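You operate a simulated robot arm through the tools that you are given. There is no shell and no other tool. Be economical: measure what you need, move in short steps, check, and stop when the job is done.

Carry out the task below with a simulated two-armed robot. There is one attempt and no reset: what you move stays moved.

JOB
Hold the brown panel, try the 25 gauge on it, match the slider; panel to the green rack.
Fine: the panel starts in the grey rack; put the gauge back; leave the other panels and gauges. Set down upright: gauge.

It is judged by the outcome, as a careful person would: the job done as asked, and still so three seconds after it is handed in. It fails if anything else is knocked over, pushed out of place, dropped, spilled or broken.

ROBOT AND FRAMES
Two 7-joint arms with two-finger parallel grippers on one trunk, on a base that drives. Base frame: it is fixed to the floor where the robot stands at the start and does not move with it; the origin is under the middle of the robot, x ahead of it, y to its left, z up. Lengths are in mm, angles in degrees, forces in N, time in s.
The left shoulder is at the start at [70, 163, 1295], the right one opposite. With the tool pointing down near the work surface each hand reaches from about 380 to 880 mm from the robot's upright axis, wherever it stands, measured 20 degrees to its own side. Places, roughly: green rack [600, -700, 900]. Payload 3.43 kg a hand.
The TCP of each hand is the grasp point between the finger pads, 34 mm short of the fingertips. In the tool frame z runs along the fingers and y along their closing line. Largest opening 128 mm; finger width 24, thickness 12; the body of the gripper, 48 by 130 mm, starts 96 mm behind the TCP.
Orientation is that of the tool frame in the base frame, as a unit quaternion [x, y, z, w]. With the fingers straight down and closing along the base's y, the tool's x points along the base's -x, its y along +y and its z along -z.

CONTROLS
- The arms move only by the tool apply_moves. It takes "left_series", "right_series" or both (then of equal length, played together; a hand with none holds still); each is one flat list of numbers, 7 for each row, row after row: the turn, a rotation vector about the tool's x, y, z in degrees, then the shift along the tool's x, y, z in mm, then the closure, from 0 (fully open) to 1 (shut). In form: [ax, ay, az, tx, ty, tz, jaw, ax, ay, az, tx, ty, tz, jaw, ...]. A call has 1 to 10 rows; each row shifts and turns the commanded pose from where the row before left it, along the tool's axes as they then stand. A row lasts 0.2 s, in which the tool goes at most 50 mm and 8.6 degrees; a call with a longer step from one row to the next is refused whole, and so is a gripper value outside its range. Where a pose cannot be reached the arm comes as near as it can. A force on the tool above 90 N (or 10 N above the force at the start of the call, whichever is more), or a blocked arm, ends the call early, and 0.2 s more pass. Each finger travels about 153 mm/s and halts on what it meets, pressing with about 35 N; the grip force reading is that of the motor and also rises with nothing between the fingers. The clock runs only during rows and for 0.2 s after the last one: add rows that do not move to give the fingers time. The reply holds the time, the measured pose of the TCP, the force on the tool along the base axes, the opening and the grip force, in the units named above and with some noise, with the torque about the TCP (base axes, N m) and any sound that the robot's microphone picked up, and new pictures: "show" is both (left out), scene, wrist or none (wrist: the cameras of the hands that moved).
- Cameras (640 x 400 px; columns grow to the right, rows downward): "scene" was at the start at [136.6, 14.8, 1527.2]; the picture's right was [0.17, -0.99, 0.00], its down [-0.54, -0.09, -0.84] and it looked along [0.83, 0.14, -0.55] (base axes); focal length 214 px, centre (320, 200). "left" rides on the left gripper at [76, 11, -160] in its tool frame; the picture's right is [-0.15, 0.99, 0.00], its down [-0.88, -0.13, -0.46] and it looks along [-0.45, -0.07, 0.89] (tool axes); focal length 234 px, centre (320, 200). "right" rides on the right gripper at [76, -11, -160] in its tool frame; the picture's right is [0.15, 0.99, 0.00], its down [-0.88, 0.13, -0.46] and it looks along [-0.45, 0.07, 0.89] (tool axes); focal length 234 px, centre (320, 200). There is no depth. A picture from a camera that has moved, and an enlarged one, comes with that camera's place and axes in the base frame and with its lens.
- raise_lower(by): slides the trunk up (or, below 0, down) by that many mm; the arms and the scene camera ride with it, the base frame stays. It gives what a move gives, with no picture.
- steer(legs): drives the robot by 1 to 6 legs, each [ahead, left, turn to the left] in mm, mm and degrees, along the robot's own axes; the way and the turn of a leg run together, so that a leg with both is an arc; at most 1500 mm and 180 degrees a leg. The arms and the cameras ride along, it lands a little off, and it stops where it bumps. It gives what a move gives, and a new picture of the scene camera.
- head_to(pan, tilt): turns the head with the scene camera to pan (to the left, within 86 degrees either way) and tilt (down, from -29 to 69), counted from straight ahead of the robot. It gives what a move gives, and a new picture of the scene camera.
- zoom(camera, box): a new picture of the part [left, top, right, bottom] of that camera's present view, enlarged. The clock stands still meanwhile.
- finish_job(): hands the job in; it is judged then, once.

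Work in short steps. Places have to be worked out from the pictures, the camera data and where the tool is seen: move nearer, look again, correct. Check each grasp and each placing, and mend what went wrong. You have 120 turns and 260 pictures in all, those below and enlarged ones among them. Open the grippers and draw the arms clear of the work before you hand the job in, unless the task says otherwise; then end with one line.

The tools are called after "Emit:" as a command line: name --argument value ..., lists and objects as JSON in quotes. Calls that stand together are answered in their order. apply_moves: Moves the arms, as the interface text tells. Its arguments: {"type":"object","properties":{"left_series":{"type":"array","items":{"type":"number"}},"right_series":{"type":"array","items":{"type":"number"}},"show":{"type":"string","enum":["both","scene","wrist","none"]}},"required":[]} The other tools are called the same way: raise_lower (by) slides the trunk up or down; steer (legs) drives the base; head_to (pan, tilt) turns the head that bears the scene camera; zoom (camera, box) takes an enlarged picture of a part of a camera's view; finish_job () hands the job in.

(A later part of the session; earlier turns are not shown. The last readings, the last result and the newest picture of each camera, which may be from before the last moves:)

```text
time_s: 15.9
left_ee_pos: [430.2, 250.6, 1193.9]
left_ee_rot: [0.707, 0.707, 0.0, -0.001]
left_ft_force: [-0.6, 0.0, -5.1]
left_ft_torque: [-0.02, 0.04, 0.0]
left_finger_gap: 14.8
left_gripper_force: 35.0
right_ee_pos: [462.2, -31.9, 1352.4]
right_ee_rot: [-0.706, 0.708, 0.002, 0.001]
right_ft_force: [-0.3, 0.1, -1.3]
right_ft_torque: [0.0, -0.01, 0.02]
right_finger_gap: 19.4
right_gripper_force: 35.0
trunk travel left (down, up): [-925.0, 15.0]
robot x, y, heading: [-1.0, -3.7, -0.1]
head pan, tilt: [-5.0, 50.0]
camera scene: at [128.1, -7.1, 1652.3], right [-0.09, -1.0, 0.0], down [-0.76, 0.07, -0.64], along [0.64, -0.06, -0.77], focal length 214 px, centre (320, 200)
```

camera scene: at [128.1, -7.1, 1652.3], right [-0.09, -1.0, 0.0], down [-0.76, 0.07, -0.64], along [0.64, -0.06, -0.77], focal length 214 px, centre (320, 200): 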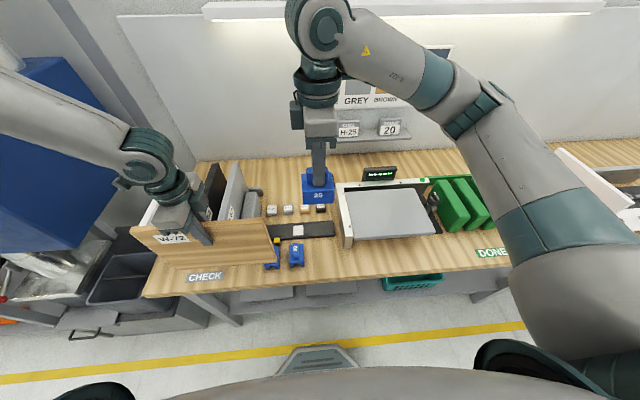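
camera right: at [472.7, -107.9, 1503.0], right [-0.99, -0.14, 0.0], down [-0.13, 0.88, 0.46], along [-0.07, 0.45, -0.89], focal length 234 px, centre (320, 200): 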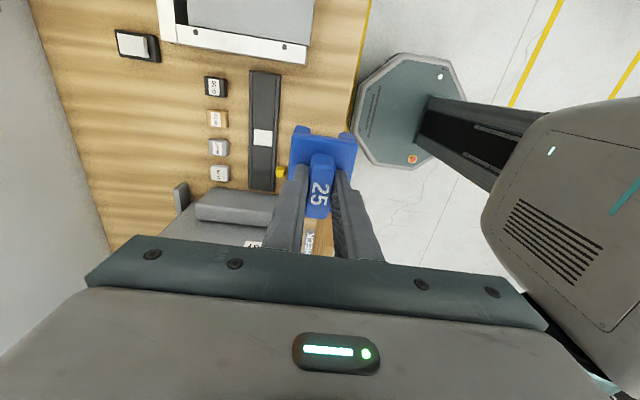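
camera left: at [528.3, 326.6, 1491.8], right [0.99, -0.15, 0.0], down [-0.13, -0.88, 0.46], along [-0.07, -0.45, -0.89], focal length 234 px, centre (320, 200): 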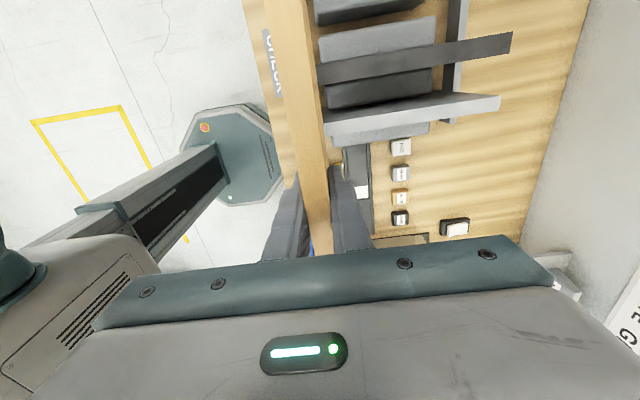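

Now bring the gauge over the panel's right part: target [430, 130], still about 40 mm above the edge.

Emit:
apply_moves --right_series '[0, 0, 0, -40, 8, 0, 1, 0, 0, 0, -40, 8, 0, 1, 0, 0, 0, -40, 8, 0, 1, 0, 0, 0, -40, 8, 0, 1]' --show "both"

Emit:
zoom --camera "scene" --box '[130, 150, 350, 290]'

Emit:
zoom --camera "left" --box '[180, 0, 460, 220]'

```text
time_s: 16.9
left_ee_pos: [429.0, 253.7, 1195.1]
left_ee_rot: [0.707, 0.708, -0.001, 0.001]
left_ft_force: [0.0, 0.0, -6.9]
left_ft_torque: [-0.04, -0.04, 0.0]
left_finger_gap: 14.9
left_gripper_force: 34.7
right_ee_pos: [427.7, 131.3, 1353.0]
right_ee_rot: [-0.705, 0.709, 0.0, 0.0]
right_ft_force: [-0.5, 0.3, -0.7]
right_ft_torque: [-0.02, 0.01, -0.03]
right_finger_gap: 19.3
right_gripper_force: 35.3
trunk travel left (down, up): [-925.0, 15.0]
robot x, y, heading: [1.1, 2.9, -0.1]
head pan, tilt: [-5.0, 50.0]
camera scene: at [125.3, -4.1, 1652.5], right [-0.09, -1.0, 0.0], down [-0.76, 0.07, -0.64], along [0.64, -0.06, -0.77], focal length 214 px, centre (320, 200)
camera right: at [439.3, 56.8, 1513.4], right [-0.99, -0.14, 0.0], down [-0.13, 0.88, 0.46], along [-0.06, 0.45, -0.89], focal length 234 px, centre (320, 200)
```

scene: 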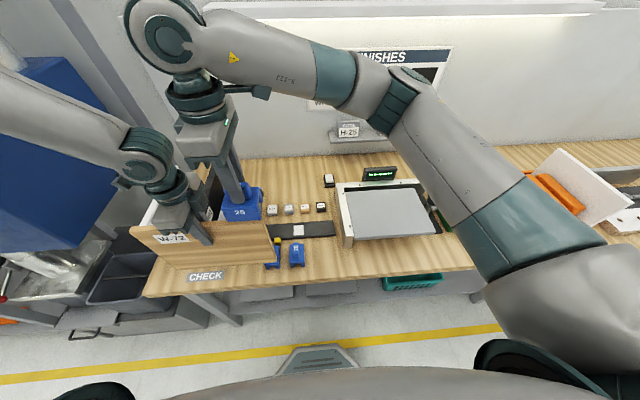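
right: 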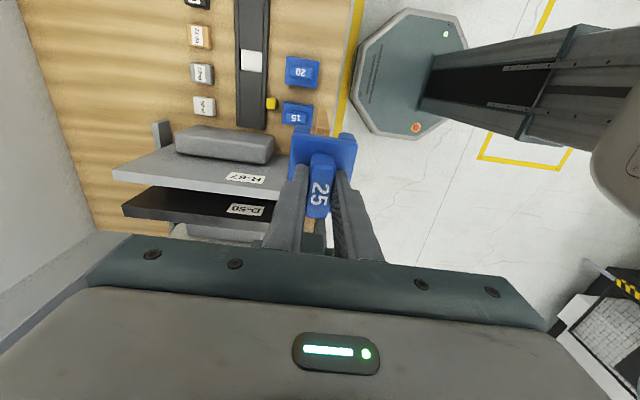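

```text
2.86 times, centred on (240, 220) of scene
camera zoom: at [125.3, -4.1, 1652.5], right [-0.09, -1.0, 0.0], down [-0.76, 0.07, -0.64], along [0.64, -0.06, -0.77], focal length 613 px, centre (549, 143)
```

zoom: 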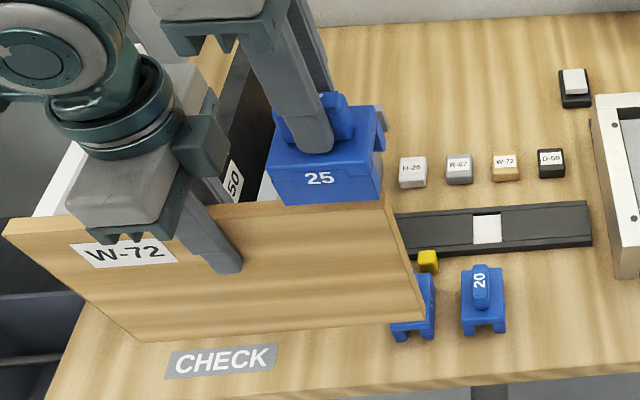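

```text
1.82 times, centred on (320, 110) of left
camera zoom: at [438.4, 328.0, 1356.1], right [0.99, -0.15, 0.0], down [-0.13, -0.88, 0.46], along [-0.07, -0.45, -0.89], focal length 426 px, centre (320, 364)
```

zoom: 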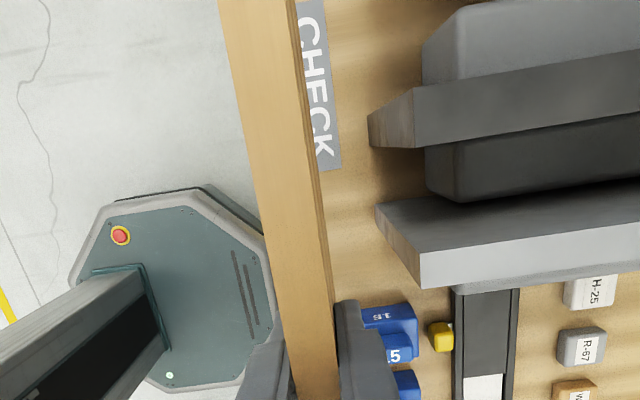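

The gauge is in line above the panel (legs ≈25 mm above the top edge by the picture). I lower 24 mm, then look.

Emit:
apply_moves --right_series '[0, 0, 0, 0, 0, 12, 1, 0, 0, 0, 0, 0, 12, 1]' --show "none"

Emit:
zoom --camera "scene" --box '[190, 160, 310, 250]'

Emit:
zoom --camera "right" --box '[240, 90, 400, 190]'

```text
time_s: 17.6
left_ee_pos: [427.7, 250.8, 1195.4]
left_ee_rot: [0.707, 0.707, -0.001, 0.0]
left_ft_force: [0.3, 0.2, -7.1]
left_ft_torque: [-0.04, 0.02, 0.01]
left_finger_gap: 15.0
left_gripper_force: 34.7
right_ee_pos: [428.9, 130.3, 1329.4]
right_ee_rot: [-0.706, 0.708, 0.001, 0.001]
right_ft_force: [0.7, 0.1, -1.6]
right_ft_torque: [-0.01, 0.01, -0.04]
right_finger_gap: 19.5
right_gripper_force: 34.8
trunk travel left (down, up): [-925.0, 15.0]
robot x, y, heading: [-1.2, 0.5, 0.2]
head pan, tilt: [-5.0, 50.0]
```

```text
4.44 times, centred on (250, 205) of scene
camera zoom: at [126.2, -6.0, 1652.4], right [-0.09, -1.0, 0.0], down [-0.76, 0.07, -0.64], along [0.64, -0.06, -0.77], focal length 953 px, centre (631, 178)
```

zoom: 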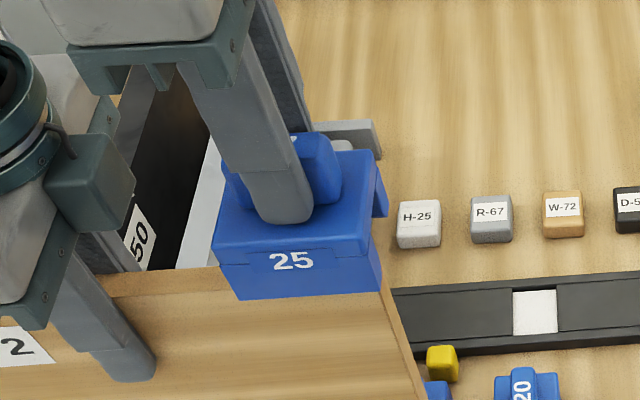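

```text
4.00 times, centred on (320, 140) of right
camera zoom: at [440.9, 54.1, 1489.8], right [-0.99, -0.14, 0.0], down [-0.13, 0.88, 0.46], along [-0.06, 0.45, -0.89], focal length 937 px, centre (320, 440)
```

zoom: 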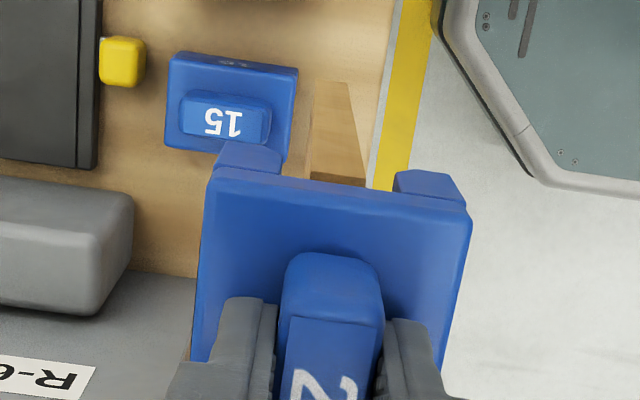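

The slot lines up with the panel edge (brown seen between the legs). Lower further in small steps until it seats.

Emit:
apply_moves --right_series '[0, 0, 0, 0, 0, 8, 1, 0, 0, 0, 0, 0, 8, 1]' --show "none"

Emit:
zoom --camera "scene" --box '[190, 160, 310, 250]'

Emit:
zoom --camera "right" --box '[240, 90, 400, 190]'

```text
time_s: 18.1
left_ee_pos: [429.7, 250.9, 1194.0]
left_ee_rot: [0.707, 0.707, 0.0, -0.001]
left_ft_force: [0.6, 0.0, -6.5]
left_ft_torque: [0.02, 0.0, 0.06]
left_finger_gap: 15.0
left_gripper_force: 35.0
right_ee_pos: [429.6, 128.0, 1313.7]
right_ee_rot: [-0.705, 0.709, 0.0, 0.0]
right_ft_force: [0.5, 0.0, -0.6]
right_ft_torque: [0.02, 0.01, 0.02]
right_finger_gap: 19.2
right_gripper_force: 35.1
trunk travel left (down, up): [-925.0, 15.0]
robot x, y, heading: [-2.2, 0.5, 0.1]
head pan, tilt: [-5.0, 50.0]
```

```text
4.44 times, centred on (250, 205) of scene
camera zoom: at [126.5, -6.7, 1652.4], right [-0.09, -1.0, 0.0], down [-0.76, 0.07, -0.64], along [0.64, -0.06, -0.77], focal length 953 px, centre (631, 178)
```

zoom: 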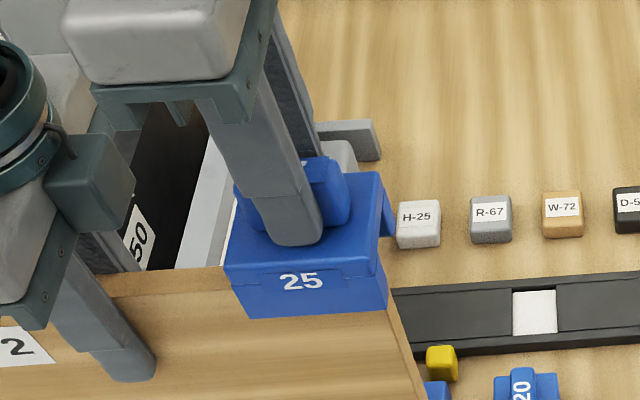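

```text
4.00 times, centred on (320, 140) of right
camera zoom: at [440.5, 53.0, 1473.3], right [-0.99, -0.14, 0.0], down [-0.13, 0.88, 0.46], along [-0.06, 0.45, -0.89], focal length 937 px, centre (320, 440)
```

zoom: 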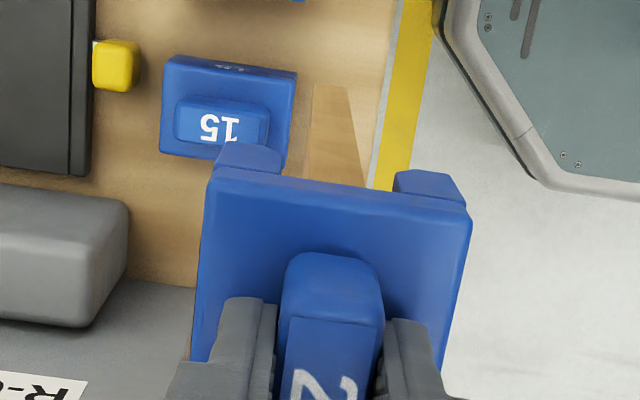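

No contact force yet. Two more 6 mm steps.

Emit:
apply_moves --right_series '[0, 0, 0, 0, 0, 6, 1, 0, 0, 0, 0, 0, 6, 1]' --show "none"

Emit:
zoom --camera "scene" --box '[190, 160, 310, 250]'

```text
time_s: 18.8
left_ee_pos: [428.2, 249.5, 1194.9]
left_ee_rot: [0.707, 0.707, -0.001, -0.001]
left_ft_force: [0.4, 0.1, -6.3]
left_ft_torque: [-0.05, 0.0, 0.02]
left_finger_gap: 14.8
left_gripper_force: 35.1
right_ee_pos: [429.5, 127.0, 1301.8]
right_ee_rot: [-0.706, 0.708, 0.001, 0.001]
right_ft_force: [0.7, 0.7, -0.6]
right_ft_torque: [0.0, -0.03, -0.02]
right_finger_gap: 19.3
right_gripper_force: 34.9
trunk travel left (down, up): [-925.0, 15.0]
robot x, y, heading: [-0.3, 1.0, -0.0]
head pan, tilt: [-5.0, 50.0]
```

```text
4.44 times, centred on (250, 205) of scene
camera zoom: at [126.6, -6.9, 1652.4], right [-0.09, -1.0, 0.0], down [-0.76, 0.07, -0.64], along [0.64, -0.06, -0.77], focal length 953 px, centre (631, 178)
```

zoom: 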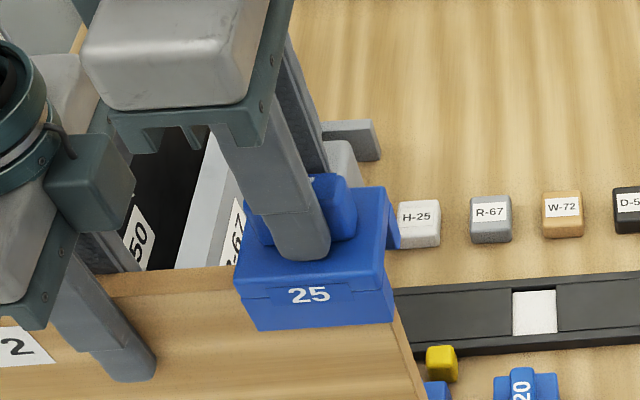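

The slot's ceiling is close to the panel edge. 3 mm steps, reading the force.

Emit:
apply_moves --right_series '[0, 0, 0, 0, 0, 3, 1, 0, 0, 0, 0, 0, 0, 1]' --show "none"

Emit:
apply_moves --right_series '[0, 0, 0, 0, 0, 3, 1, 0, 0, 0, 0, 0, 0, 1]' --show "none"

```text
time_s: 19.4
left_ee_pos: [428.1, 251.0, 1195.2]
left_ee_rot: [0.707, 0.707, 0.001, 0.0]
left_ft_force: [-0.7, -0.4, -6.1]
left_ft_torque: [0.0, -0.01, -0.03]
left_finger_gap: 14.9
left_gripper_force: 35.1
right_ee_pos: [428.1, 128.2, 1297.5]
right_ee_rot: [-0.706, 0.708, 0.001, 0.001]
right_ft_force: [-0.3, -0.4, -1.6]
right_ft_torque: [-0.01, 0.0, -0.01]
right_finger_gap: 19.5
right_gripper_force: 34.6
trunk travel left (down, up): [-925.0, 15.0]
robot x, y, heading: [-2.0, -0.3, -0.1]
head pan, tilt: [-5.0, 50.0]
```

```text
time_s: 19.9
left_ee_pos: [428.1, 251.1, 1195.1]
left_ee_rot: [0.707, 0.707, 0.0, 0.0]
left_ft_force: [0.0, -0.7, -6.2]
left_ft_torque: [-0.03, -0.01, 0.01]
left_finger_gap: 15.1
left_gripper_force: 35.3
right_ee_pos: [430.2, 128.7, 1295.3]
right_ee_rot: [-0.706, 0.709, 0.0, 0.0]
right_ft_force: [0.8, -0.2, -1.2]
right_ft_torque: [-0.01, -0.03, 0.01]
right_finger_gap: 19.0
right_gripper_force: 35.3
trunk travel left (down, up): [-925.0, 15.0]
robot x, y, heading: [-2.4, -0.1, -0.3]
head pan, tilt: [-5.0, 50.0]
```

Still free; continue in small steps.

Emit:
apply_moves --right_series '[0, 0, 0, 0, 0, 3, 1, 0, 0, 0, 0, 0, 2, 1]' --show "none"

Emit:
zoom --camera "scene" --box '[200, 180, 300, 250]'

Emit:
zoom --camera "left" --box '[220, 100, 420, 300]'

```text
time_s: 20.6
left_ee_pos: [428.7, 249.8, 1194.8]
left_ee_rot: [0.707, 0.707, 0.0, 0.0]
left_ft_force: [0.1, -0.2, -6.7]
left_ft_torque: [0.0, 0.01, -0.03]
left_finger_gap: 14.7
left_gripper_force: 34.6
right_ee_pos: [429.8, 128.3, 1290.7]
right_ee_rot: [-0.706, 0.708, 0.001, 0.0]
right_ft_force: [-0.2, -0.8, -1.6]
right_ft_torque: [0.0, 0.0, 0.01]
right_finger_gap: 19.2
right_gripper_force: 34.6
trunk travel left (down, up): [-925.0, 15.0]
robot x, y, heading: [-2.6, -1.2, 0.0]
head pan, tilt: [-5.0, 50.0]
```

```text
5.71 times, centred on (250, 215) of scene
camera zoom: at [126.4, -6.8, 1652.4], right [-0.09, -1.0, 0.0], down [-0.76, 0.07, -0.64], along [0.64, -0.06, -0.77], focal length 1226 px, centre (720, 114)
```

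zoom: 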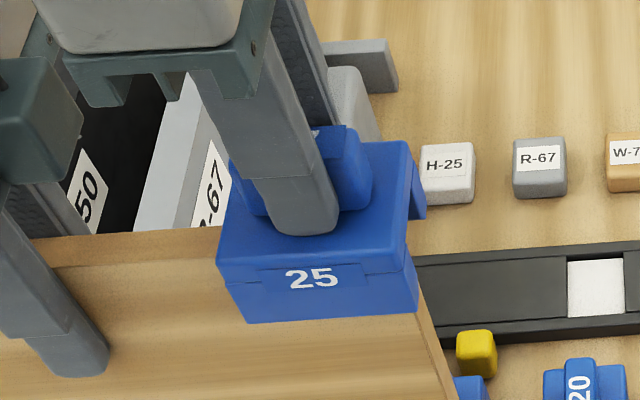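

```text
2.00 times, centred on (320, 200) of left
camera zoom: at [439.2, 325.9, 1356.4], right [0.99, -0.15, 0.0], down [-0.13, -0.88, 0.46], along [-0.07, -0.45, -0.89], focal length 468 px, centre (320, 200)
```

zoom: 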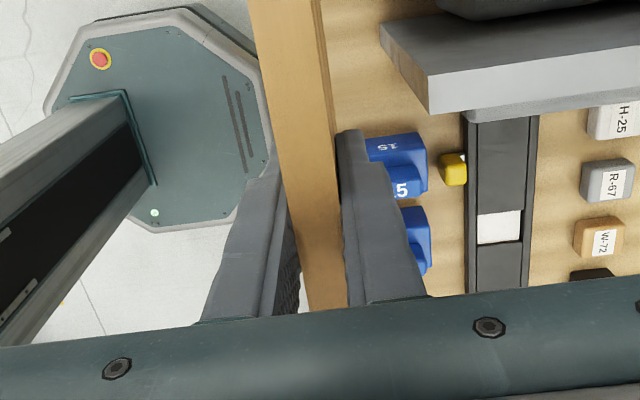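

About 4 mm to go by the picture. Continue gently.

Emit:
apply_moves --right_series '[0, 0, 0, 0, 0, 2, 1, 0, 0, 0, 0, 0, 2, 1]' --show "none"

Emit:
apply_moves --right_series '[0, 0, 0, 0, 0, 2, 1, 0, 0, 0, 0, 0, 2, 1]' --show "none"

```text
time_s: 21.1
left_ee_pos: [429.8, 250.8, 1195.0]
left_ee_rot: [0.707, 0.707, -0.001, 0.001]
left_ft_force: [0.0, -0.2, -6.4]
left_ft_torque: [-0.03, -0.02, 0.03]
left_finger_gap: 15.2
left_gripper_force: 35.3
right_ee_pos: [430.4, 127.3, 1286.5]
right_ee_rot: [-0.706, 0.708, 0.001, 0.001]
right_ft_force: [-0.7, 0.5, -1.1]
right_ft_torque: [-0.01, 0.0, 0.01]
right_finger_gap: 19.3
right_gripper_force: 34.9
trunk travel left (down, up): [-925.0, 15.0]
robot x, y, heading: [-3.0, 0.6, -0.2]
head pan, tilt: [-5.0, 50.0]
```

```text
time_s: 21.8
left_ee_pos: [427.5, 250.9, 1194.3]
left_ee_rot: [0.707, 0.707, 0.0, -0.001]
left_ft_force: [1.5, 1.0, -15.4]
left_ft_torque: [1.16, 0.03, 0.15]
left_finger_gap: 14.8
left_gripper_force: 35.3
right_ee_pos: [431.5, 127.8, 1283.5]
right_ee_rot: [-0.707, 0.708, 0.001, 0.001]
right_ft_force: [-1.0, -1.3, 7.5]
right_ft_torque: [-0.09, 0.18, 0.03]
right_finger_gap: 19.4
right_gripper_force: 34.9
trunk travel left (down, up): [-925.0, 15.0]
robot x, y, heading: [3.8, 0.5, 0.1]
head pan, tilt: [-5.0, 50.0]
```

Seated: contact shows in both hands (≈9 N). I ease off 1 mm, hold briefly, and look.

Emit:
apply_moves --right_series '[0, 0, 0, 0, 0, -1, 1, 0, 0, 0, 0, 0, 0, 1, 0, 0, 0, 0, 0, 0, 1, 0, 0, 0, 0, 0, 0, 1]' --show "none"

Emit:
zoom --camera "scene" --box '[130, 160, 330, 290]'

```text
time_s: 22.8
left_ee_pos: [427.7, 251.0, 1194.3]
left_ee_rot: [0.708, 0.707, 0.0, 0.0]
left_ft_force: [1.7, 0.1, -15.7]
left_ft_torque: [1.19, 0.06, 0.21]
left_finger_gap: 15.0
left_gripper_force: 34.7
right_ee_pos: [432.1, 127.1, 1284.9]
right_ee_rot: [-0.706, 0.709, 0.001, 0.001]
right_ft_force: [-0.6, -0.4, 9.1]
right_ft_torque: [0.1, 0.15, 0.03]
right_finger_gap: 19.3
right_gripper_force: 34.6
trunk travel left (down, up): [-925.0, 15.0]
robot x, y, heading: [1.6, -0.1, -0.2]
head pan, tilt: [-5.0, 50.0]
```

```text
3.08 times, centred on (230, 225) of scene
camera zoom: at [126.3, -6.8, 1652.4], right [-0.09, -1.0, 0.0], down [-0.76, 0.07, -0.64], along [0.64, -0.06, -0.77], focal length 660 px, centre (597, 123)
```

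zoom: 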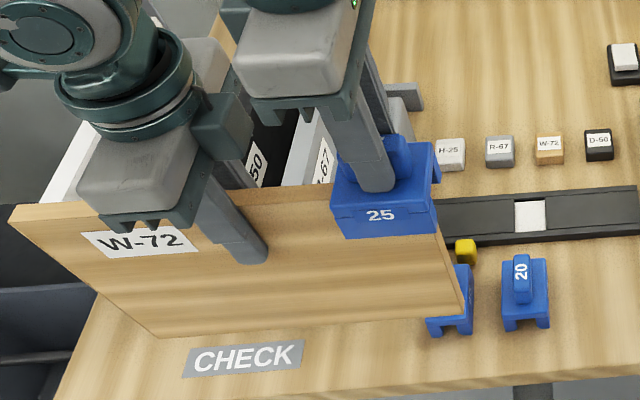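

The 25 gauge has been tried: it drops fully over the edge with a loose fit. Now raise it off and take it back toward its place.

Emit:
apply_moves --right_series '[0, 0, 0, 0, 0, -15, 1, 0, 0, 0, 0, 0, -30, 1, 0, 0, 0, 0, 0, -35, 1, 0, 0, 0, 40, -10, 0, 1, 0, 0, 0, 40, -10, 0, 1, 0, 0, 0, 40, -10, 0, 1, 0, 0, 0, 40, -10, 0, 1]' --show "scene"

```text
time_s: 24.4
left_ee_pos: [428.8, 248.5, 1196.0]
left_ee_rot: [0.707, 0.707, 0.0, -0.001]
left_ft_force: [-0.9, -0.2, -6.6]
left_ft_torque: [0.02, 0.0, -0.02]
left_finger_gap: 14.9
left_gripper_force: 34.8
right_ee_pos: [474.8, -36.8, 1364.4]
right_ee_rot: [-0.706, 0.708, 0.001, 0.001]
right_ft_force: [0.7, -0.1, -1.3]
right_ft_torque: [0.03, 0.01, -0.02]
right_finger_gap: 19.2
right_gripper_force: 34.8
trunk travel left (down, up): [-925.0, 15.0]
robot x, y, heading: [1.6, -2.1, 0.1]
head pan, tilt: [-5.0, 50.0]
camera scene: at [126.6, -9.7, 1652.4], right [-0.09, -1.0, 0.0], down [-0.76, 0.07, -0.64], along [0.64, -0.05, -0.77], focal length 214 px, centre (320, 200)
```

scene: 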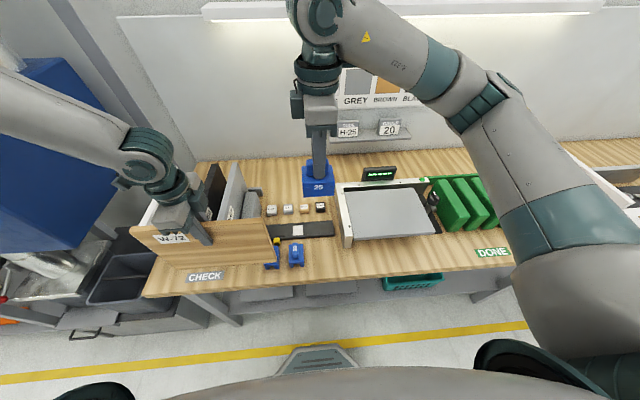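

Turn back by 90° while descending.

Emit:
apply_moves --right_series '[0, 0, 8.5, 0, 0, 22, 1, 0, 0, 8.5, 0, 0, 22, 1, 0, 0, 8.5, 0, 0, 22, 1, 0, 0, 8.5, 0, 0, 22, 1, 0, 0, 8.5, 0, 0, 22, 1, 0, 0, 8.5, 0, 0, 22, 1, 0, 0, 8.5, 0, 0, 22, 1, 0, 0, 8.5, 0, 0, 22, 1, 0, 0, 8.5, 0, 0, 22, 1, 0, 0, 8.5, 0, 0, 22, 1]' --show "none"

Emit:
apply_moves --right_series '[0, 0, 5, 0, 0, 20, 1, 0, 0, 0, 0, 0, 20, 1]' --show "wrist"

```text
time_s: 26.6
left_ee_pos: [429.2, 250.5, 1195.0]
left_ee_rot: [0.707, 0.707, 0.0, -0.001]
left_ft_force: [-0.3, 0.1, -6.0]
left_ft_torque: [0.0, -0.01, 0.0]
left_finger_gap: 14.8
left_gripper_force: 34.7
right_ee_pos: [469.7, -32.0, 1143.6]
right_ee_rot: [-0.04, 0.999, 0.001, 0.0]
right_ft_force: [0.2, 0.4, -2.0]
right_ft_torque: [0.03, 0.0, -0.04]
right_finger_gap: 19.4
right_gripper_force: 35.1
trunk travel left (down, up): [-925.0, 15.0]
robot x, y, heading: [-4.1, 3.1, -0.1]
head pan, tilt: [-5.0, 50.0]
```

```text
time_s: 27.1
left_ee_pos: [428.5, 249.4, 1195.9]
left_ee_rot: [0.707, 0.707, -0.001, -0.001]
left_ft_force: [-0.2, 0.3, -7.0]
left_ft_torque: [-0.02, 0.03, 0.01]
left_finger_gap: 14.9
left_gripper_force: 35.0
right_ee_pos: [469.7, -33.2, 1103.9]
right_ee_rot: [0.003, 1.0, 0.0, 0.0]
right_ft_force: [0.1, 0.2, -1.4]
right_ft_torque: [-0.02, 0.01, 0.01]
right_finger_gap: 19.4
right_gripper_force: 35.2
trunk travel left (down, up): [-925.0, 15.0]
robot x, y, heading: [-0.7, -0.9, -0.0]
head pan, tilt: [-5.0, 50.0]
camera right: at [395.1, -44.3, 1263.5], right [-0.14, 0.99, 0.0], down [0.88, 0.13, 0.46], along [0.45, 0.07, -0.89], focal length 234 px, centre (320, 200)
```

right: 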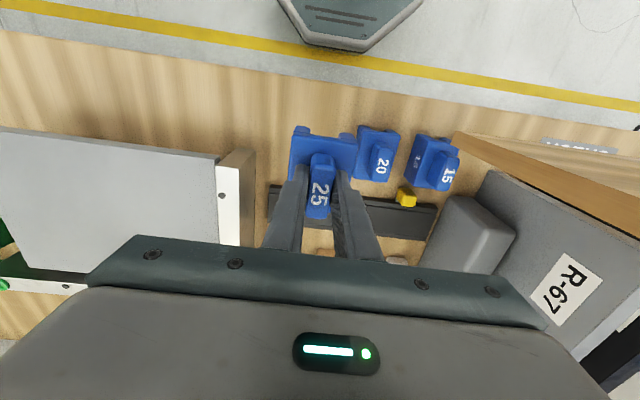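

Pose to restore was ≈[479.5, −38, 983]. I correct laterally and go down to 15 mm above it.

Emit:
apply_moves --right_series '[0, 0, 0, -5, -2, 35, 1, 0, 0, 0, -4.5, -2, 35, 1, 0, 0, 0, 0, -0.5, 34, 1, 0, 0, 0, 0, 0, 0, 1]' --show "none"

Emit:
zoom --camera "scene" --box '[250, 190, 350, 280]'

```text
time_s: 28.1
left_ee_pos: [428.3, 249.8, 1194.5]
left_ee_rot: [0.707, 0.708, 0.0, -0.001]
left_ft_force: [-0.5, -0.7, -6.2]
left_ft_torque: [-0.06, 0.0, -0.01]
left_finger_gap: 15.2
left_gripper_force: 35.0
right_ee_pos: [482.6, -36.6, 997.2]
right_ee_rot: [0.003, 1.0, 0.001, -0.001]
right_ft_force: [-0.7, -0.3, -2.5]
right_ft_torque: [0.01, 0.0, 0.04]
right_finger_gap: 18.8
right_gripper_force: 35.1
trunk travel left (down, up): [-925.0, 15.0]
robot x, y, heading: [-0.2, -0.2, 0.2]
head pan, tilt: [-5.0, 50.0]
```

```text
4.44 times, centred on (300, 235) of scene
camera zoom: at [126.2, -6.9, 1652.4], right [-0.09, -1.0, 0.0], down [-0.76, 0.07, -0.64], along [0.64, -0.06, -0.77], focal length 953 px, centre (409, 44)
```

zoom: 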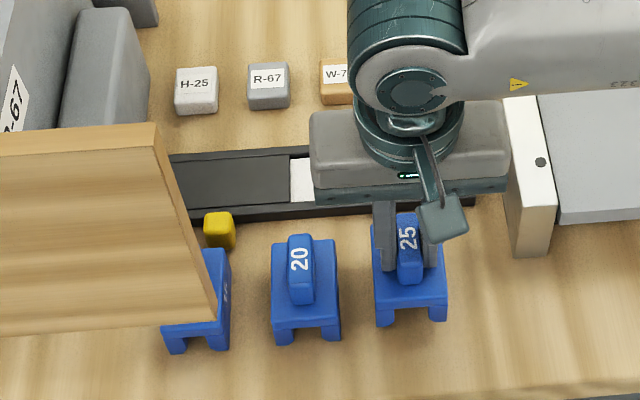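

Clear below. Lower in steps until table contact.

Emit:
apply_moves --right_series '[0, 0, 0, 1, -0.5, 6, 1, 0, 0, 0, 0, 0, 4, 1]' --show "none"

Emit:
apply_moves --right_series '[0, 0, 0, 0, 0, 2, 1, 0, 0, 0, 0, 0, 2, 1]' --show "none"

```text
time_s: 28.8
left_ee_pos: [427.5, 250.7, 1195.0]
left_ee_rot: [0.707, 0.707, 0.001, 0.0]
left_ft_force: [0.9, -0.5, -5.1]
left_ft_torque: [-0.02, 0.03, -0.02]
left_finger_gap: 14.6
left_gripper_force: 34.9
right_ee_pos: [481.2, -37.5, 989.3]
right_ee_rot: [0.001, 1.0, 0.001, 0.0]
right_ft_force: [-0.3, 0.0, -1.1]
right_ft_torque: [0.0, -0.02, -0.01]
right_finger_gap: 19.3
right_gripper_force: 34.7
trunk travel left (down, up): [-925.0, 15.0]
robot x, y, heading: [-1.3, 1.8, -0.1]
head pan, tilt: [-5.0, 50.0]
```

```text
time_s: 29.4
left_ee_pos: [428.5, 250.4, 1194.7]
left_ee_rot: [0.707, 0.707, 0.001, 0.0]
left_ft_force: [0.1, -0.1, -6.9]
left_ft_torque: [-0.05, 0.01, -0.01]
left_finger_gap: 14.9
left_gripper_force: 35.3
right_ee_pos: [478.1, -38.9, 986.5]
right_ee_rot: [0.003, 1.0, 0.001, 0.0]
right_ft_force: [0.3, 0.0, -1.5]
right_ft_torque: [0.01, 0.0, -0.02]
right_finger_gap: 19.4
right_gripper_force: 35.5
trunk travel left (down, up): [-925.0, 15.0]
robot x, y, heading: [1.8, -2.2, 0.3]
head pan, tilt: [-5.0, 50.0]
```

Emit:
apply_moves --right_series '[0, 0, 0, 0, 0, 1.5, 1, 0, 0, 0, 0, 0, 1.5, 1]' --show "none"

```text
time_s: 29.9
left_ee_pos: [427.6, 251.7, 1195.9]
left_ee_rot: [0.707, 0.707, 0.0, 0.0]
left_ft_force: [0.2, 0.7, -6.0]
left_ft_torque: [-0.01, -0.01, 0.03]
left_finger_gap: 15.0
left_gripper_force: 34.8
right_ee_pos: [477.7, -38.1, 982.9]
right_ee_rot: [0.003, 1.0, 0.001, 0.001]
right_ft_force: [0.0, -1.7, 4.6]
right_ft_torque: [-0.18, 0.1, 0.03]
right_finger_gap: 19.5
right_gripper_force: 35.4
trunk travel left (down, up): [-925.0, 15.0]
robot x, y, heading: [1.6, -1.1, 0.0]
head pan, tilt: [-5.0, 50.0]
```

Contact with the table (4.6 N). Release to 40 mm and rise 60 mm.

Emit:
apply_moves --right_series '[0, 0, 0, 0, 0, 0, 0.69, 0, 0, 0, 0, 0, 0, 0.69, 0, 0, 0, 0, 0, -20, 0.69, 0, 0, 0, 0, 0, -40, 0.69]' --show "wrist"

Emit:
zoom --camera "right" --box '[240, 90, 500, 260]'

Emit:
zoom --camera "scene" --box '[250, 190, 350, 280]'

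```text
time_s: 30.9
left_ee_pos: [428.7, 250.4, 1194.8]
left_ee_rot: [0.707, 0.707, 0.0, 0.0]
left_ft_force: [1.0, -0.3, -6.6]
left_ft_torque: [-0.03, 0.04, 0.03]
left_finger_gap: 15.1
left_gripper_force: 34.5
right_ee_pos: [476.0, -36.6, 1042.7]
right_ee_rot: [0.002, 1.0, 0.001, 0.0]
right_ft_force: [0.3, -0.1, 0.1]
right_ft_torque: [0.0, 0.01, 0.0]
right_finger_gap: 39.9
right_gripper_force: 0.0
trunk travel left (down, up): [-925.0, 15.0]
robot x, y, heading: [-1.5, -3.0, -0.0]
head pan, tilt: [-5.0, 50.0]
camera right: at [401.1, -47.0, 1202.4], right [-0.14, 0.99, 0.0], down [0.88, 0.13, 0.46], along [0.45, 0.07, -0.89], focal length 234 px, centre (320, 200)
```

right: 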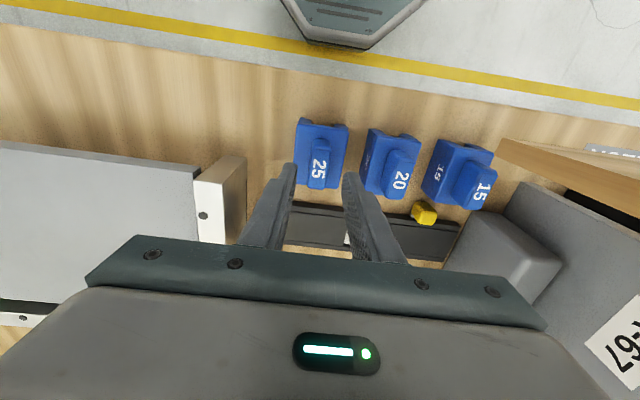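

```text
2.35 times, centred on (370, 175) of right
camera zoom: at [401.1, -47.0, 1202.4], right [-0.14, 0.99, 0.0], down [0.88, 0.13, 0.46], along [0.45, 0.07, -0.89], focal length 551 px, centre (202, 259)
```

zoom: 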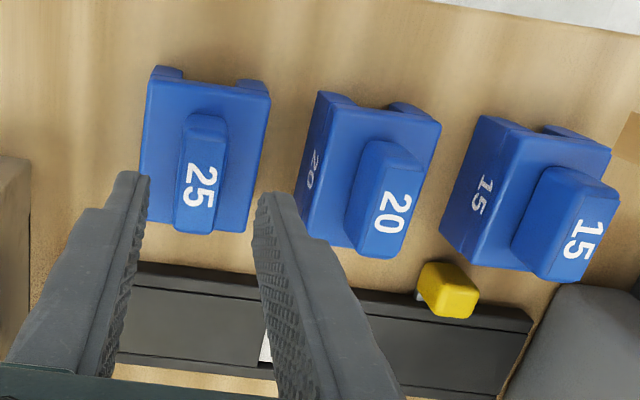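

```text
4.44 times, centred on (300, 235) of scene
camera zoom: at [125.8, -6.4, 1652.3], right [-0.09, -1.0, 0.0], down [-0.76, 0.07, -0.64], along [0.64, -0.06, -0.77], focal length 953 px, centre (409, 44)
```

zoom: 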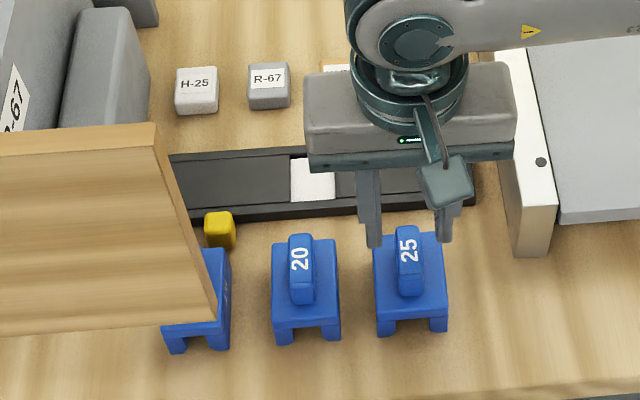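

The 25 gauge stands back in its place. Now the slider: yellow knob at ≈[537, 117, 927]. I shift the panel 70 mm left for room and look closer at the knob.

Emit:
apply_moves --left_series '[0, 0, 0, 35, 0, -15, 1, 0, 0, 0, 35, 0, -15, 1, 0, 0, 0, 0, 0, 0, 1, 0, 0, 0, 0, 0, 0, 1]' --right_series '[0, 0, 0, 0, 0, -15, 0.69, 0, 0, 0, -10, 45, 0, 0.69, 0, 0, 0, -20, 45, 0, 0.69, 0, 0, 0, -10, 40, 0, 0.69]' --show "both"

Emit:
zoom --camera "right" --box '[200, 100, 440, 260]'

Emit:
zoom --camera "scene" --box '[250, 190, 350, 280]'

```text
time_s: 31.9
left_ee_pos: [430.0, 322.1, 1224.7]
left_ee_rot: [0.708, 0.706, 0.0, 0.0]
left_ft_force: [0.7, 0.1, -4.8]
left_ft_torque: [-0.01, 0.01, -0.03]
left_finger_gap: 14.9
left_gripper_force: 34.7
right_ee_pos: [519.3, 92.4, 1059.3]
right_ee_rot: [0.002, 1.0, 0.001, 0.001]
right_ft_force: [-0.1, 0.0, -0.5]
right_ft_torque: [-0.01, -0.02, 0.05]
right_finger_gap: 39.6
right_gripper_force: 0.0
trunk travel left (down, up): [-925.0, 15.0]
robot x, y, heading: [2.6, -2.2, 0.0]
head pan, tilt: [-5.0, 50.0]
camera scene: at [126.9, -6.5, 1652.3], right [-0.09, -1.0, 0.0], down [-0.76, 0.07, -0.64], along [0.64, -0.06, -0.77], focal length 214 px, centre (320, 200)
camera right: at [443.4, 82.7, 1218.6], right [-0.14, 0.99, 0.0], down [0.88, 0.13, 0.46], along [0.45, 0.07, -0.89], focal length 234 px, centre (320, 200)
camera left: at [440.6, 397.5, 1386.2], right [0.99, -0.15, 0.0], down [-0.13, -0.88, 0.46], along [-0.07, -0.45, -0.89], focal length 234 px, centre (320, 200)
```

scene: 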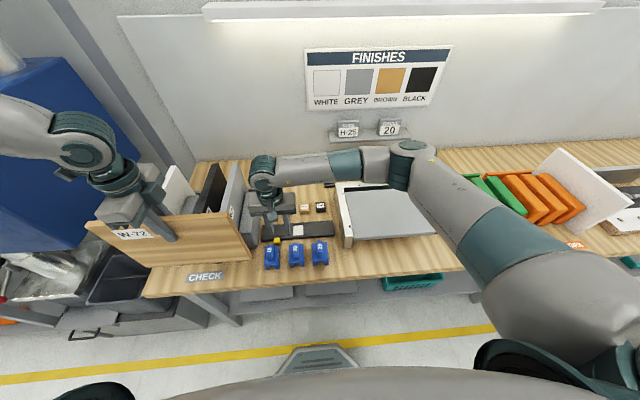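
right: 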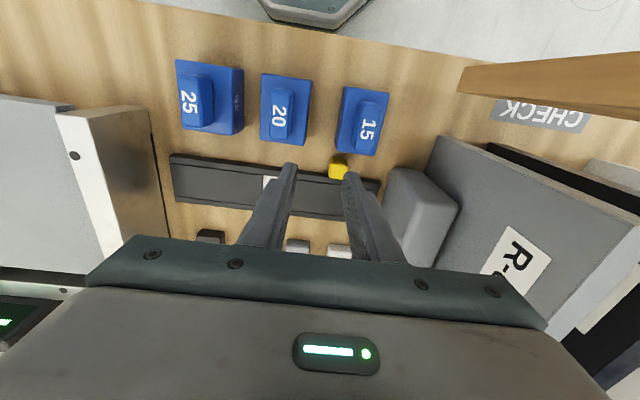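
left: 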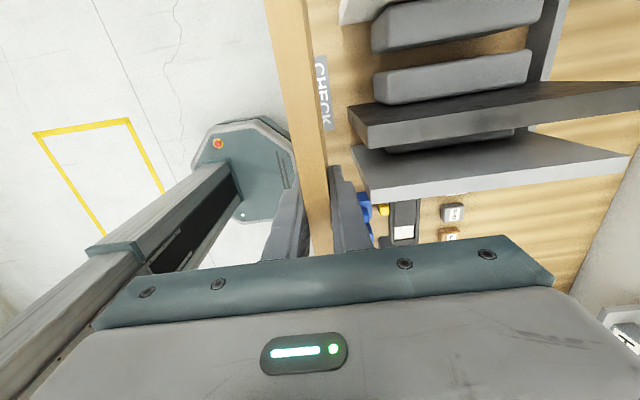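

```text
2.50 times, centred on (320, 180) of right
camera zoom: at [443.4, 82.7, 1218.6], right [-0.14, 0.99, 0.0], down [0.88, 0.13, 0.46], along [0.45, 0.07, -0.89], focal length 585 px, centre (320, 250)
```

zoom: 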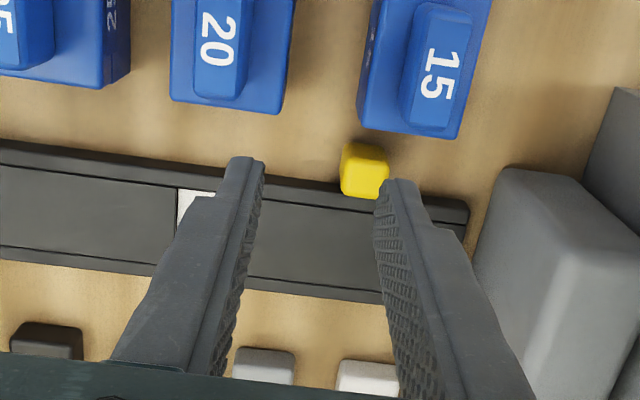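

```text
4.44 times, centred on (300, 235) of scene
camera zoom: at [126.9, -6.5, 1652.3], right [-0.09, -1.0, 0.0], down [-0.76, 0.07, -0.64], along [0.64, -0.06, -0.77], focal length 953 px, centre (409, 44)
```

zoom: 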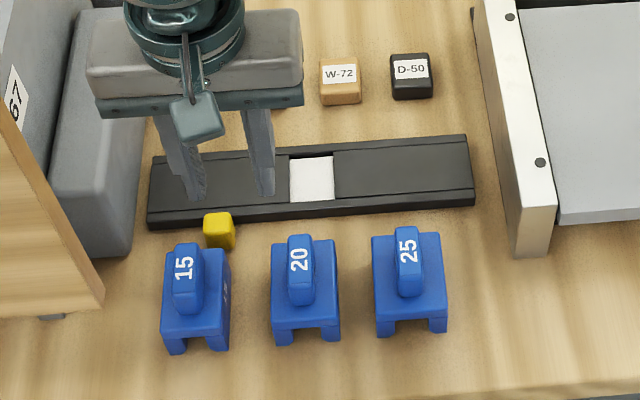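

Knob centre ≈[541, 120], in front of the track and clear of gauge 15. I move above it to z≈1000 and check alignment.

Emit:
apply_moves --right_series '[0, 0, 0, -10, 14, 28, 0.62, 0, 0, 0, -11, 14, 29, 0.62, 0, 0, 0, 0, 0, 0, 0.62]' --show "none"

Emit:
zoom --camera "right" --box '[220, 80, 420, 240]'

Emit:
zoom --camera "scene" --box '[250, 190, 350, 280]'

```text
time_s: 32.8
left_ee_pos: [427.4, 322.4, 1225.8]
left_ee_rot: [0.707, 0.707, 0.0, 0.0]
left_ft_force: [-0.9, -0.6, -6.9]
left_ft_torque: [-0.06, -0.02, 0.04]
left_finger_gap: 14.7
left_gripper_force: 34.8
right_ee_pos: [537.9, 120.7, 1004.5]
right_ee_rot: [0.001, 1.0, 0.002, 0.001]
right_ft_force: [-1.2, -0.4, -0.1]
right_ft_torque: [0.01, 0.0, 0.01]
right_finger_gap: 48.6
right_gripper_force: 0.0
trunk travel left (down, up): [-925.0, 15.0]
robot x, y, heading: [-1.2, -3.0, 0.1]
head pan, tilt: [-5.0, 50.0]
```

```text
2.50 times, centred on (320, 160) of right
camera zoom: at [462.6, 110.7, 1162.9], right [-0.14, 0.99, 0.0], down [0.88, 0.13, 0.46], along [0.45, 0.07, -0.89], focal length 585 px, centre (320, 300)
```

zoom: 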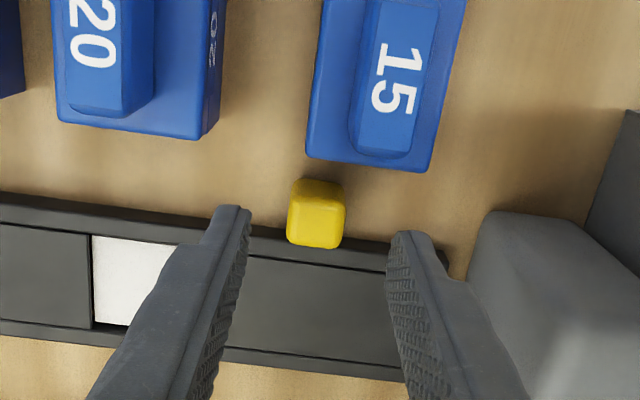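

```text
4.44 times, centred on (300, 235) of scene
camera zoom: at [125.1, -7.0, 1652.5], right [-0.09, -1.0, 0.0], down [-0.76, 0.07, -0.64], along [0.64, -0.06, -0.77], focal length 953 px, centre (409, 44)
```

zoom: 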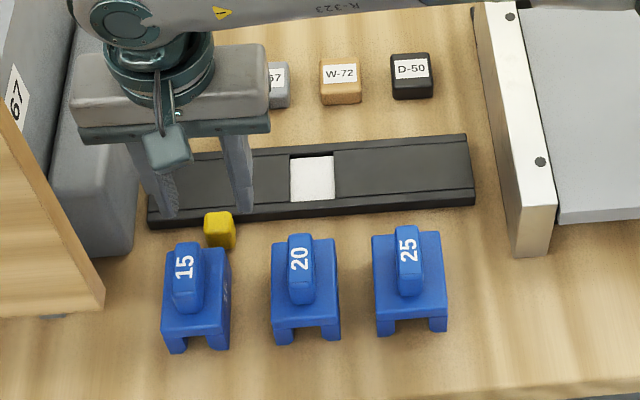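

Alignment is good (knob ≈[545, 122], track front ≈558). Descend to fingertips ≈ z 912.

Emit:
apply_moves --right_series '[0, 0, 0, -1, 1.5, 30, 0.62, 0, 0, 0, 0, 0, 20, 0.62, 0, 0, 0, 0, 0, 8, 0.62]' --show "none"

Emit:
zoom --camera "right" --box '[220, 80, 420, 240]'

Emit:
zoom --camera "scene" --box '[260, 210, 320, 260]'

```text
time_s: 33.5
left_ee_pos: [428.6, 322.8, 1224.7]
left_ee_rot: [0.707, 0.707, -0.001, 0.0]
left_ft_force: [-0.1, 0.8, -6.2]
left_ft_torque: [0.0, -0.03, 0.01]
left_finger_gap: 14.9
left_gripper_force: 35.2
right_ee_pos: [540.9, 121.6, 943.1]
right_ee_rot: [0.001, 1.0, 0.001, 0.0]
right_ft_force: [0.1, 0.2, -0.9]
right_ft_torque: [0.04, 0.02, -0.01]
right_finger_gap: 48.6
right_gripper_force: 0.0
trunk travel left (down, up): [-925.0, 15.0]
robot x, y, heading: [-1.4, -1.5, -0.1]
head pan, tilt: [-5.0, 50.0]
```

```text
2.50 times, centred on (320, 160) of right
camera zoom: at [464.7, 111.6, 1103.8], right [-0.14, 0.99, 0.0], down [0.88, 0.13, 0.46], along [0.45, 0.07, -0.89], focal length 585 px, centre (320, 300)
```

zoom: 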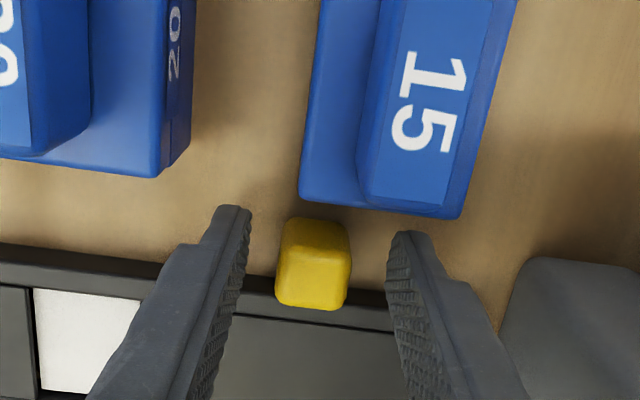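

```text
8.00 times, centred on (290, 235) of scene
camera zoom: at [126.0, -7.2, 1652.4], right [-0.09, -1.0, 0.0], down [-0.76, 0.07, -0.64], along [0.64, -0.06, -0.77], focal length 1716 px, centre (560, -80)
```

zoom: 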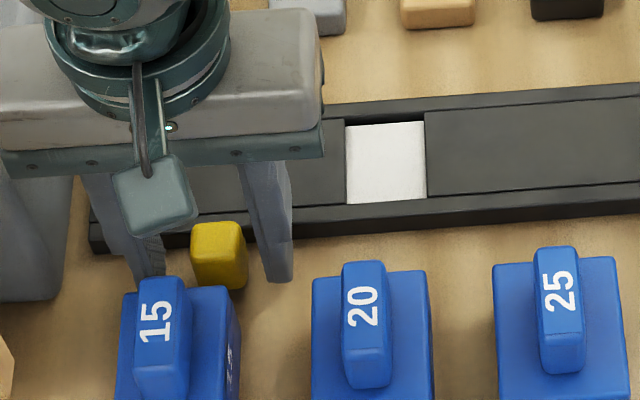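

The knob sits between the fingers. Close on it and slide 30 mm to the right, watching the window.

Emit:
apply_moves --right_series '[0, 0, 0, 0, 0, 0, 1, 0, 0, 0, 0, 0, 0, 1, 0, 0, 0, 0, -10, 0, 1, 0, 0, 0, 0, -10, 0, 1, 0, 0, 0, 0, -10, 0, 1]' --show "none"

Emit:
zoom --camera "scene" --box '[260, 210, 340, 260]'

Emit:
zoom --camera "right" --box '[220, 80, 420, 240]'

```text
time_s: 34.8
left_ee_pos: [428.2, 322.7, 1225.3]
left_ee_rot: [0.707, 0.707, -0.001, -0.001]
left_ft_force: [-0.9, 0.7, -6.4]
left_ft_torque: [0.02, -0.03, 0.03]
left_finger_gap: 14.9
left_gripper_force: 34.8
right_ee_pos: [540.3, 93.3, 943.5]
right_ee_rot: [0.001, 1.0, 0.0, 0.0]
right_ft_force: [3.2, -0.5, 7.0]
right_ft_torque: [-0.66, 0.51, 0.76]
right_finger_gap: 24.0
right_gripper_force: 45.3
trunk travel left (down, up): [-925.0, 15.0]
robot x, y, heading: [0.1, 0.3, -0.2]
head pan, tilt: [-5.0, 50.0]
```

```text
8.00 times, centred on (300, 235) of scene
camera zoom: at [125.7, -7.3, 1652.6], right [-0.09, -1.0, 0.0], down [-0.76, 0.07, -0.64], along [0.64, -0.06, -0.77], focal length 1716 px, centre (480, -80)
```

zoom: 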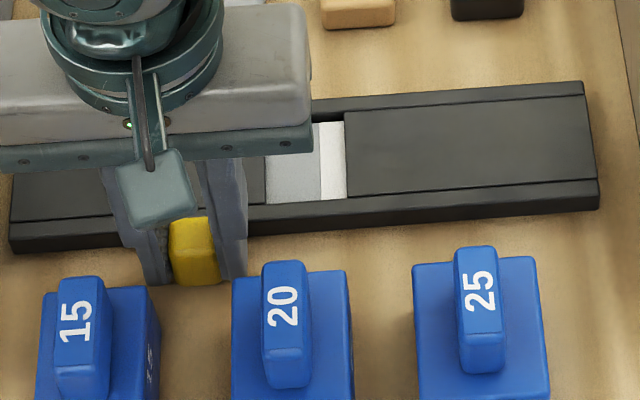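

```text
2.50 times, centred on (320, 160) of right
camera zoom: at [465.0, 82.8, 1103.3], right [-0.14, 0.99, 0.0], down [0.88, 0.13, 0.46], along [0.45, 0.07, -0.89], focal length 585 px, centre (320, 300)
```

zoom: 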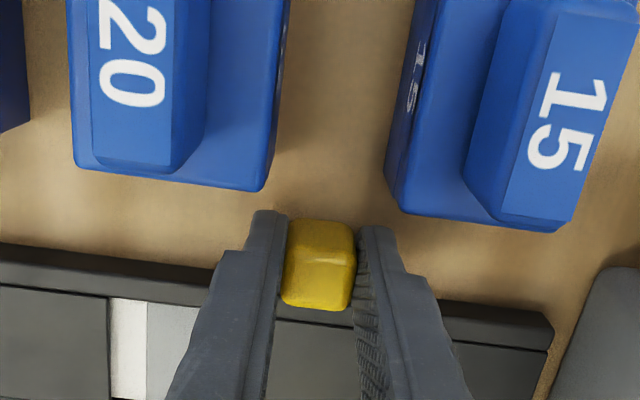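

It is the colour slider: white is giving way to grey. Window ≈40 mm, so brown should be about 80 mm from the start; slide 50 mm more.

Emit:
apply_moves --right_series '[0, 0, 0, 0, -10, 0, 1, 0, 0, 0, 0, -10, 0, 1, 0, 0, 0, 0, -10, 0, 1, 0, 0, 0, 0, -10, 0, 1, 0, 0, 0, 0, -10, 0, 1, 0, 0, 0, 0, 0, 0, 1]' --show "none"

Emit:
zoom --camera "scene" --box '[260, 200, 340, 250]'

Emit:
zoom --camera "right" --box '[220, 80, 420, 240]'

```text
time_s: 36.1
left_ee_pos: [427.9, 321.9, 1226.0]
left_ee_rot: [0.707, 0.707, 0.001, 0.001]
left_ft_force: [-0.1, -0.4, -6.5]
left_ft_torque: [-0.01, 0.03, 0.02]
left_finger_gap: 14.8
left_gripper_force: 35.2
right_ee_pos: [539.7, 41.5, 943.9]
right_ee_rot: [0.001, 1.0, 0.001, 0.002]
right_ft_force: [8.6, -1.3, 24.9]
right_ft_torque: [-0.66, -0.04, 0.62]
right_finger_gap: 23.7
right_gripper_force: 45.4
trunk travel left (down, up): [-925.0, 15.0]
robot x, y, heading: [-1.3, -1.9, -0.1]
head pan, tilt: [-5.0, 50.0]
```

```text
8.00 times, centred on (300, 225) of scene
camera zoom: at [124.9, -6.7, 1652.6], right [-0.09, -1.0, 0.0], down [-0.76, 0.07, -0.64], along [0.64, -0.06, -0.77], focal length 1716 px, centre (480, 0)
```

zoom: 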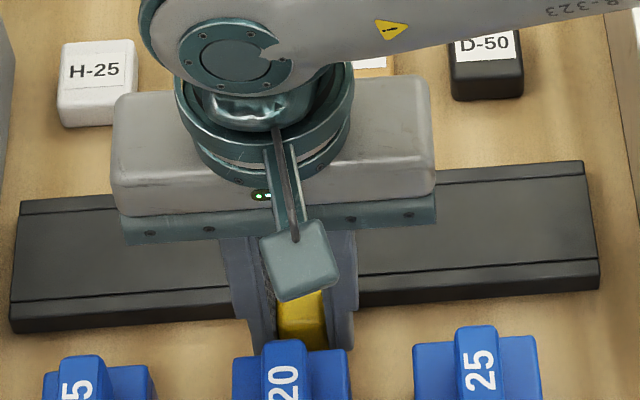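

```text
2.50 times, centred on (320, 160) of right
camera zoom: at [464.4, 32.0, 1103.0], right [-0.14, 0.99, 0.0], down [0.88, 0.13, 0.46], along [0.45, 0.07, -0.89], focal length 585 px, centre (320, 300)
```

zoom: 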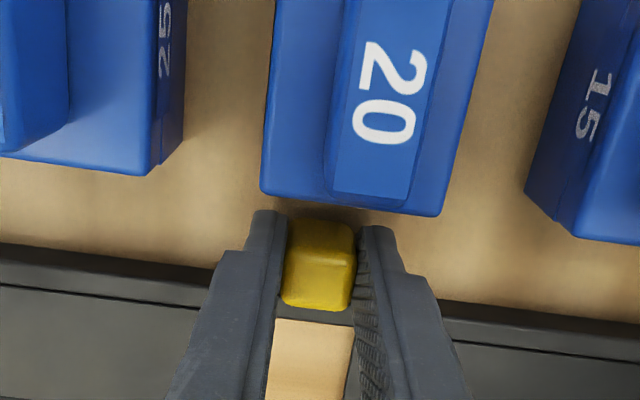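

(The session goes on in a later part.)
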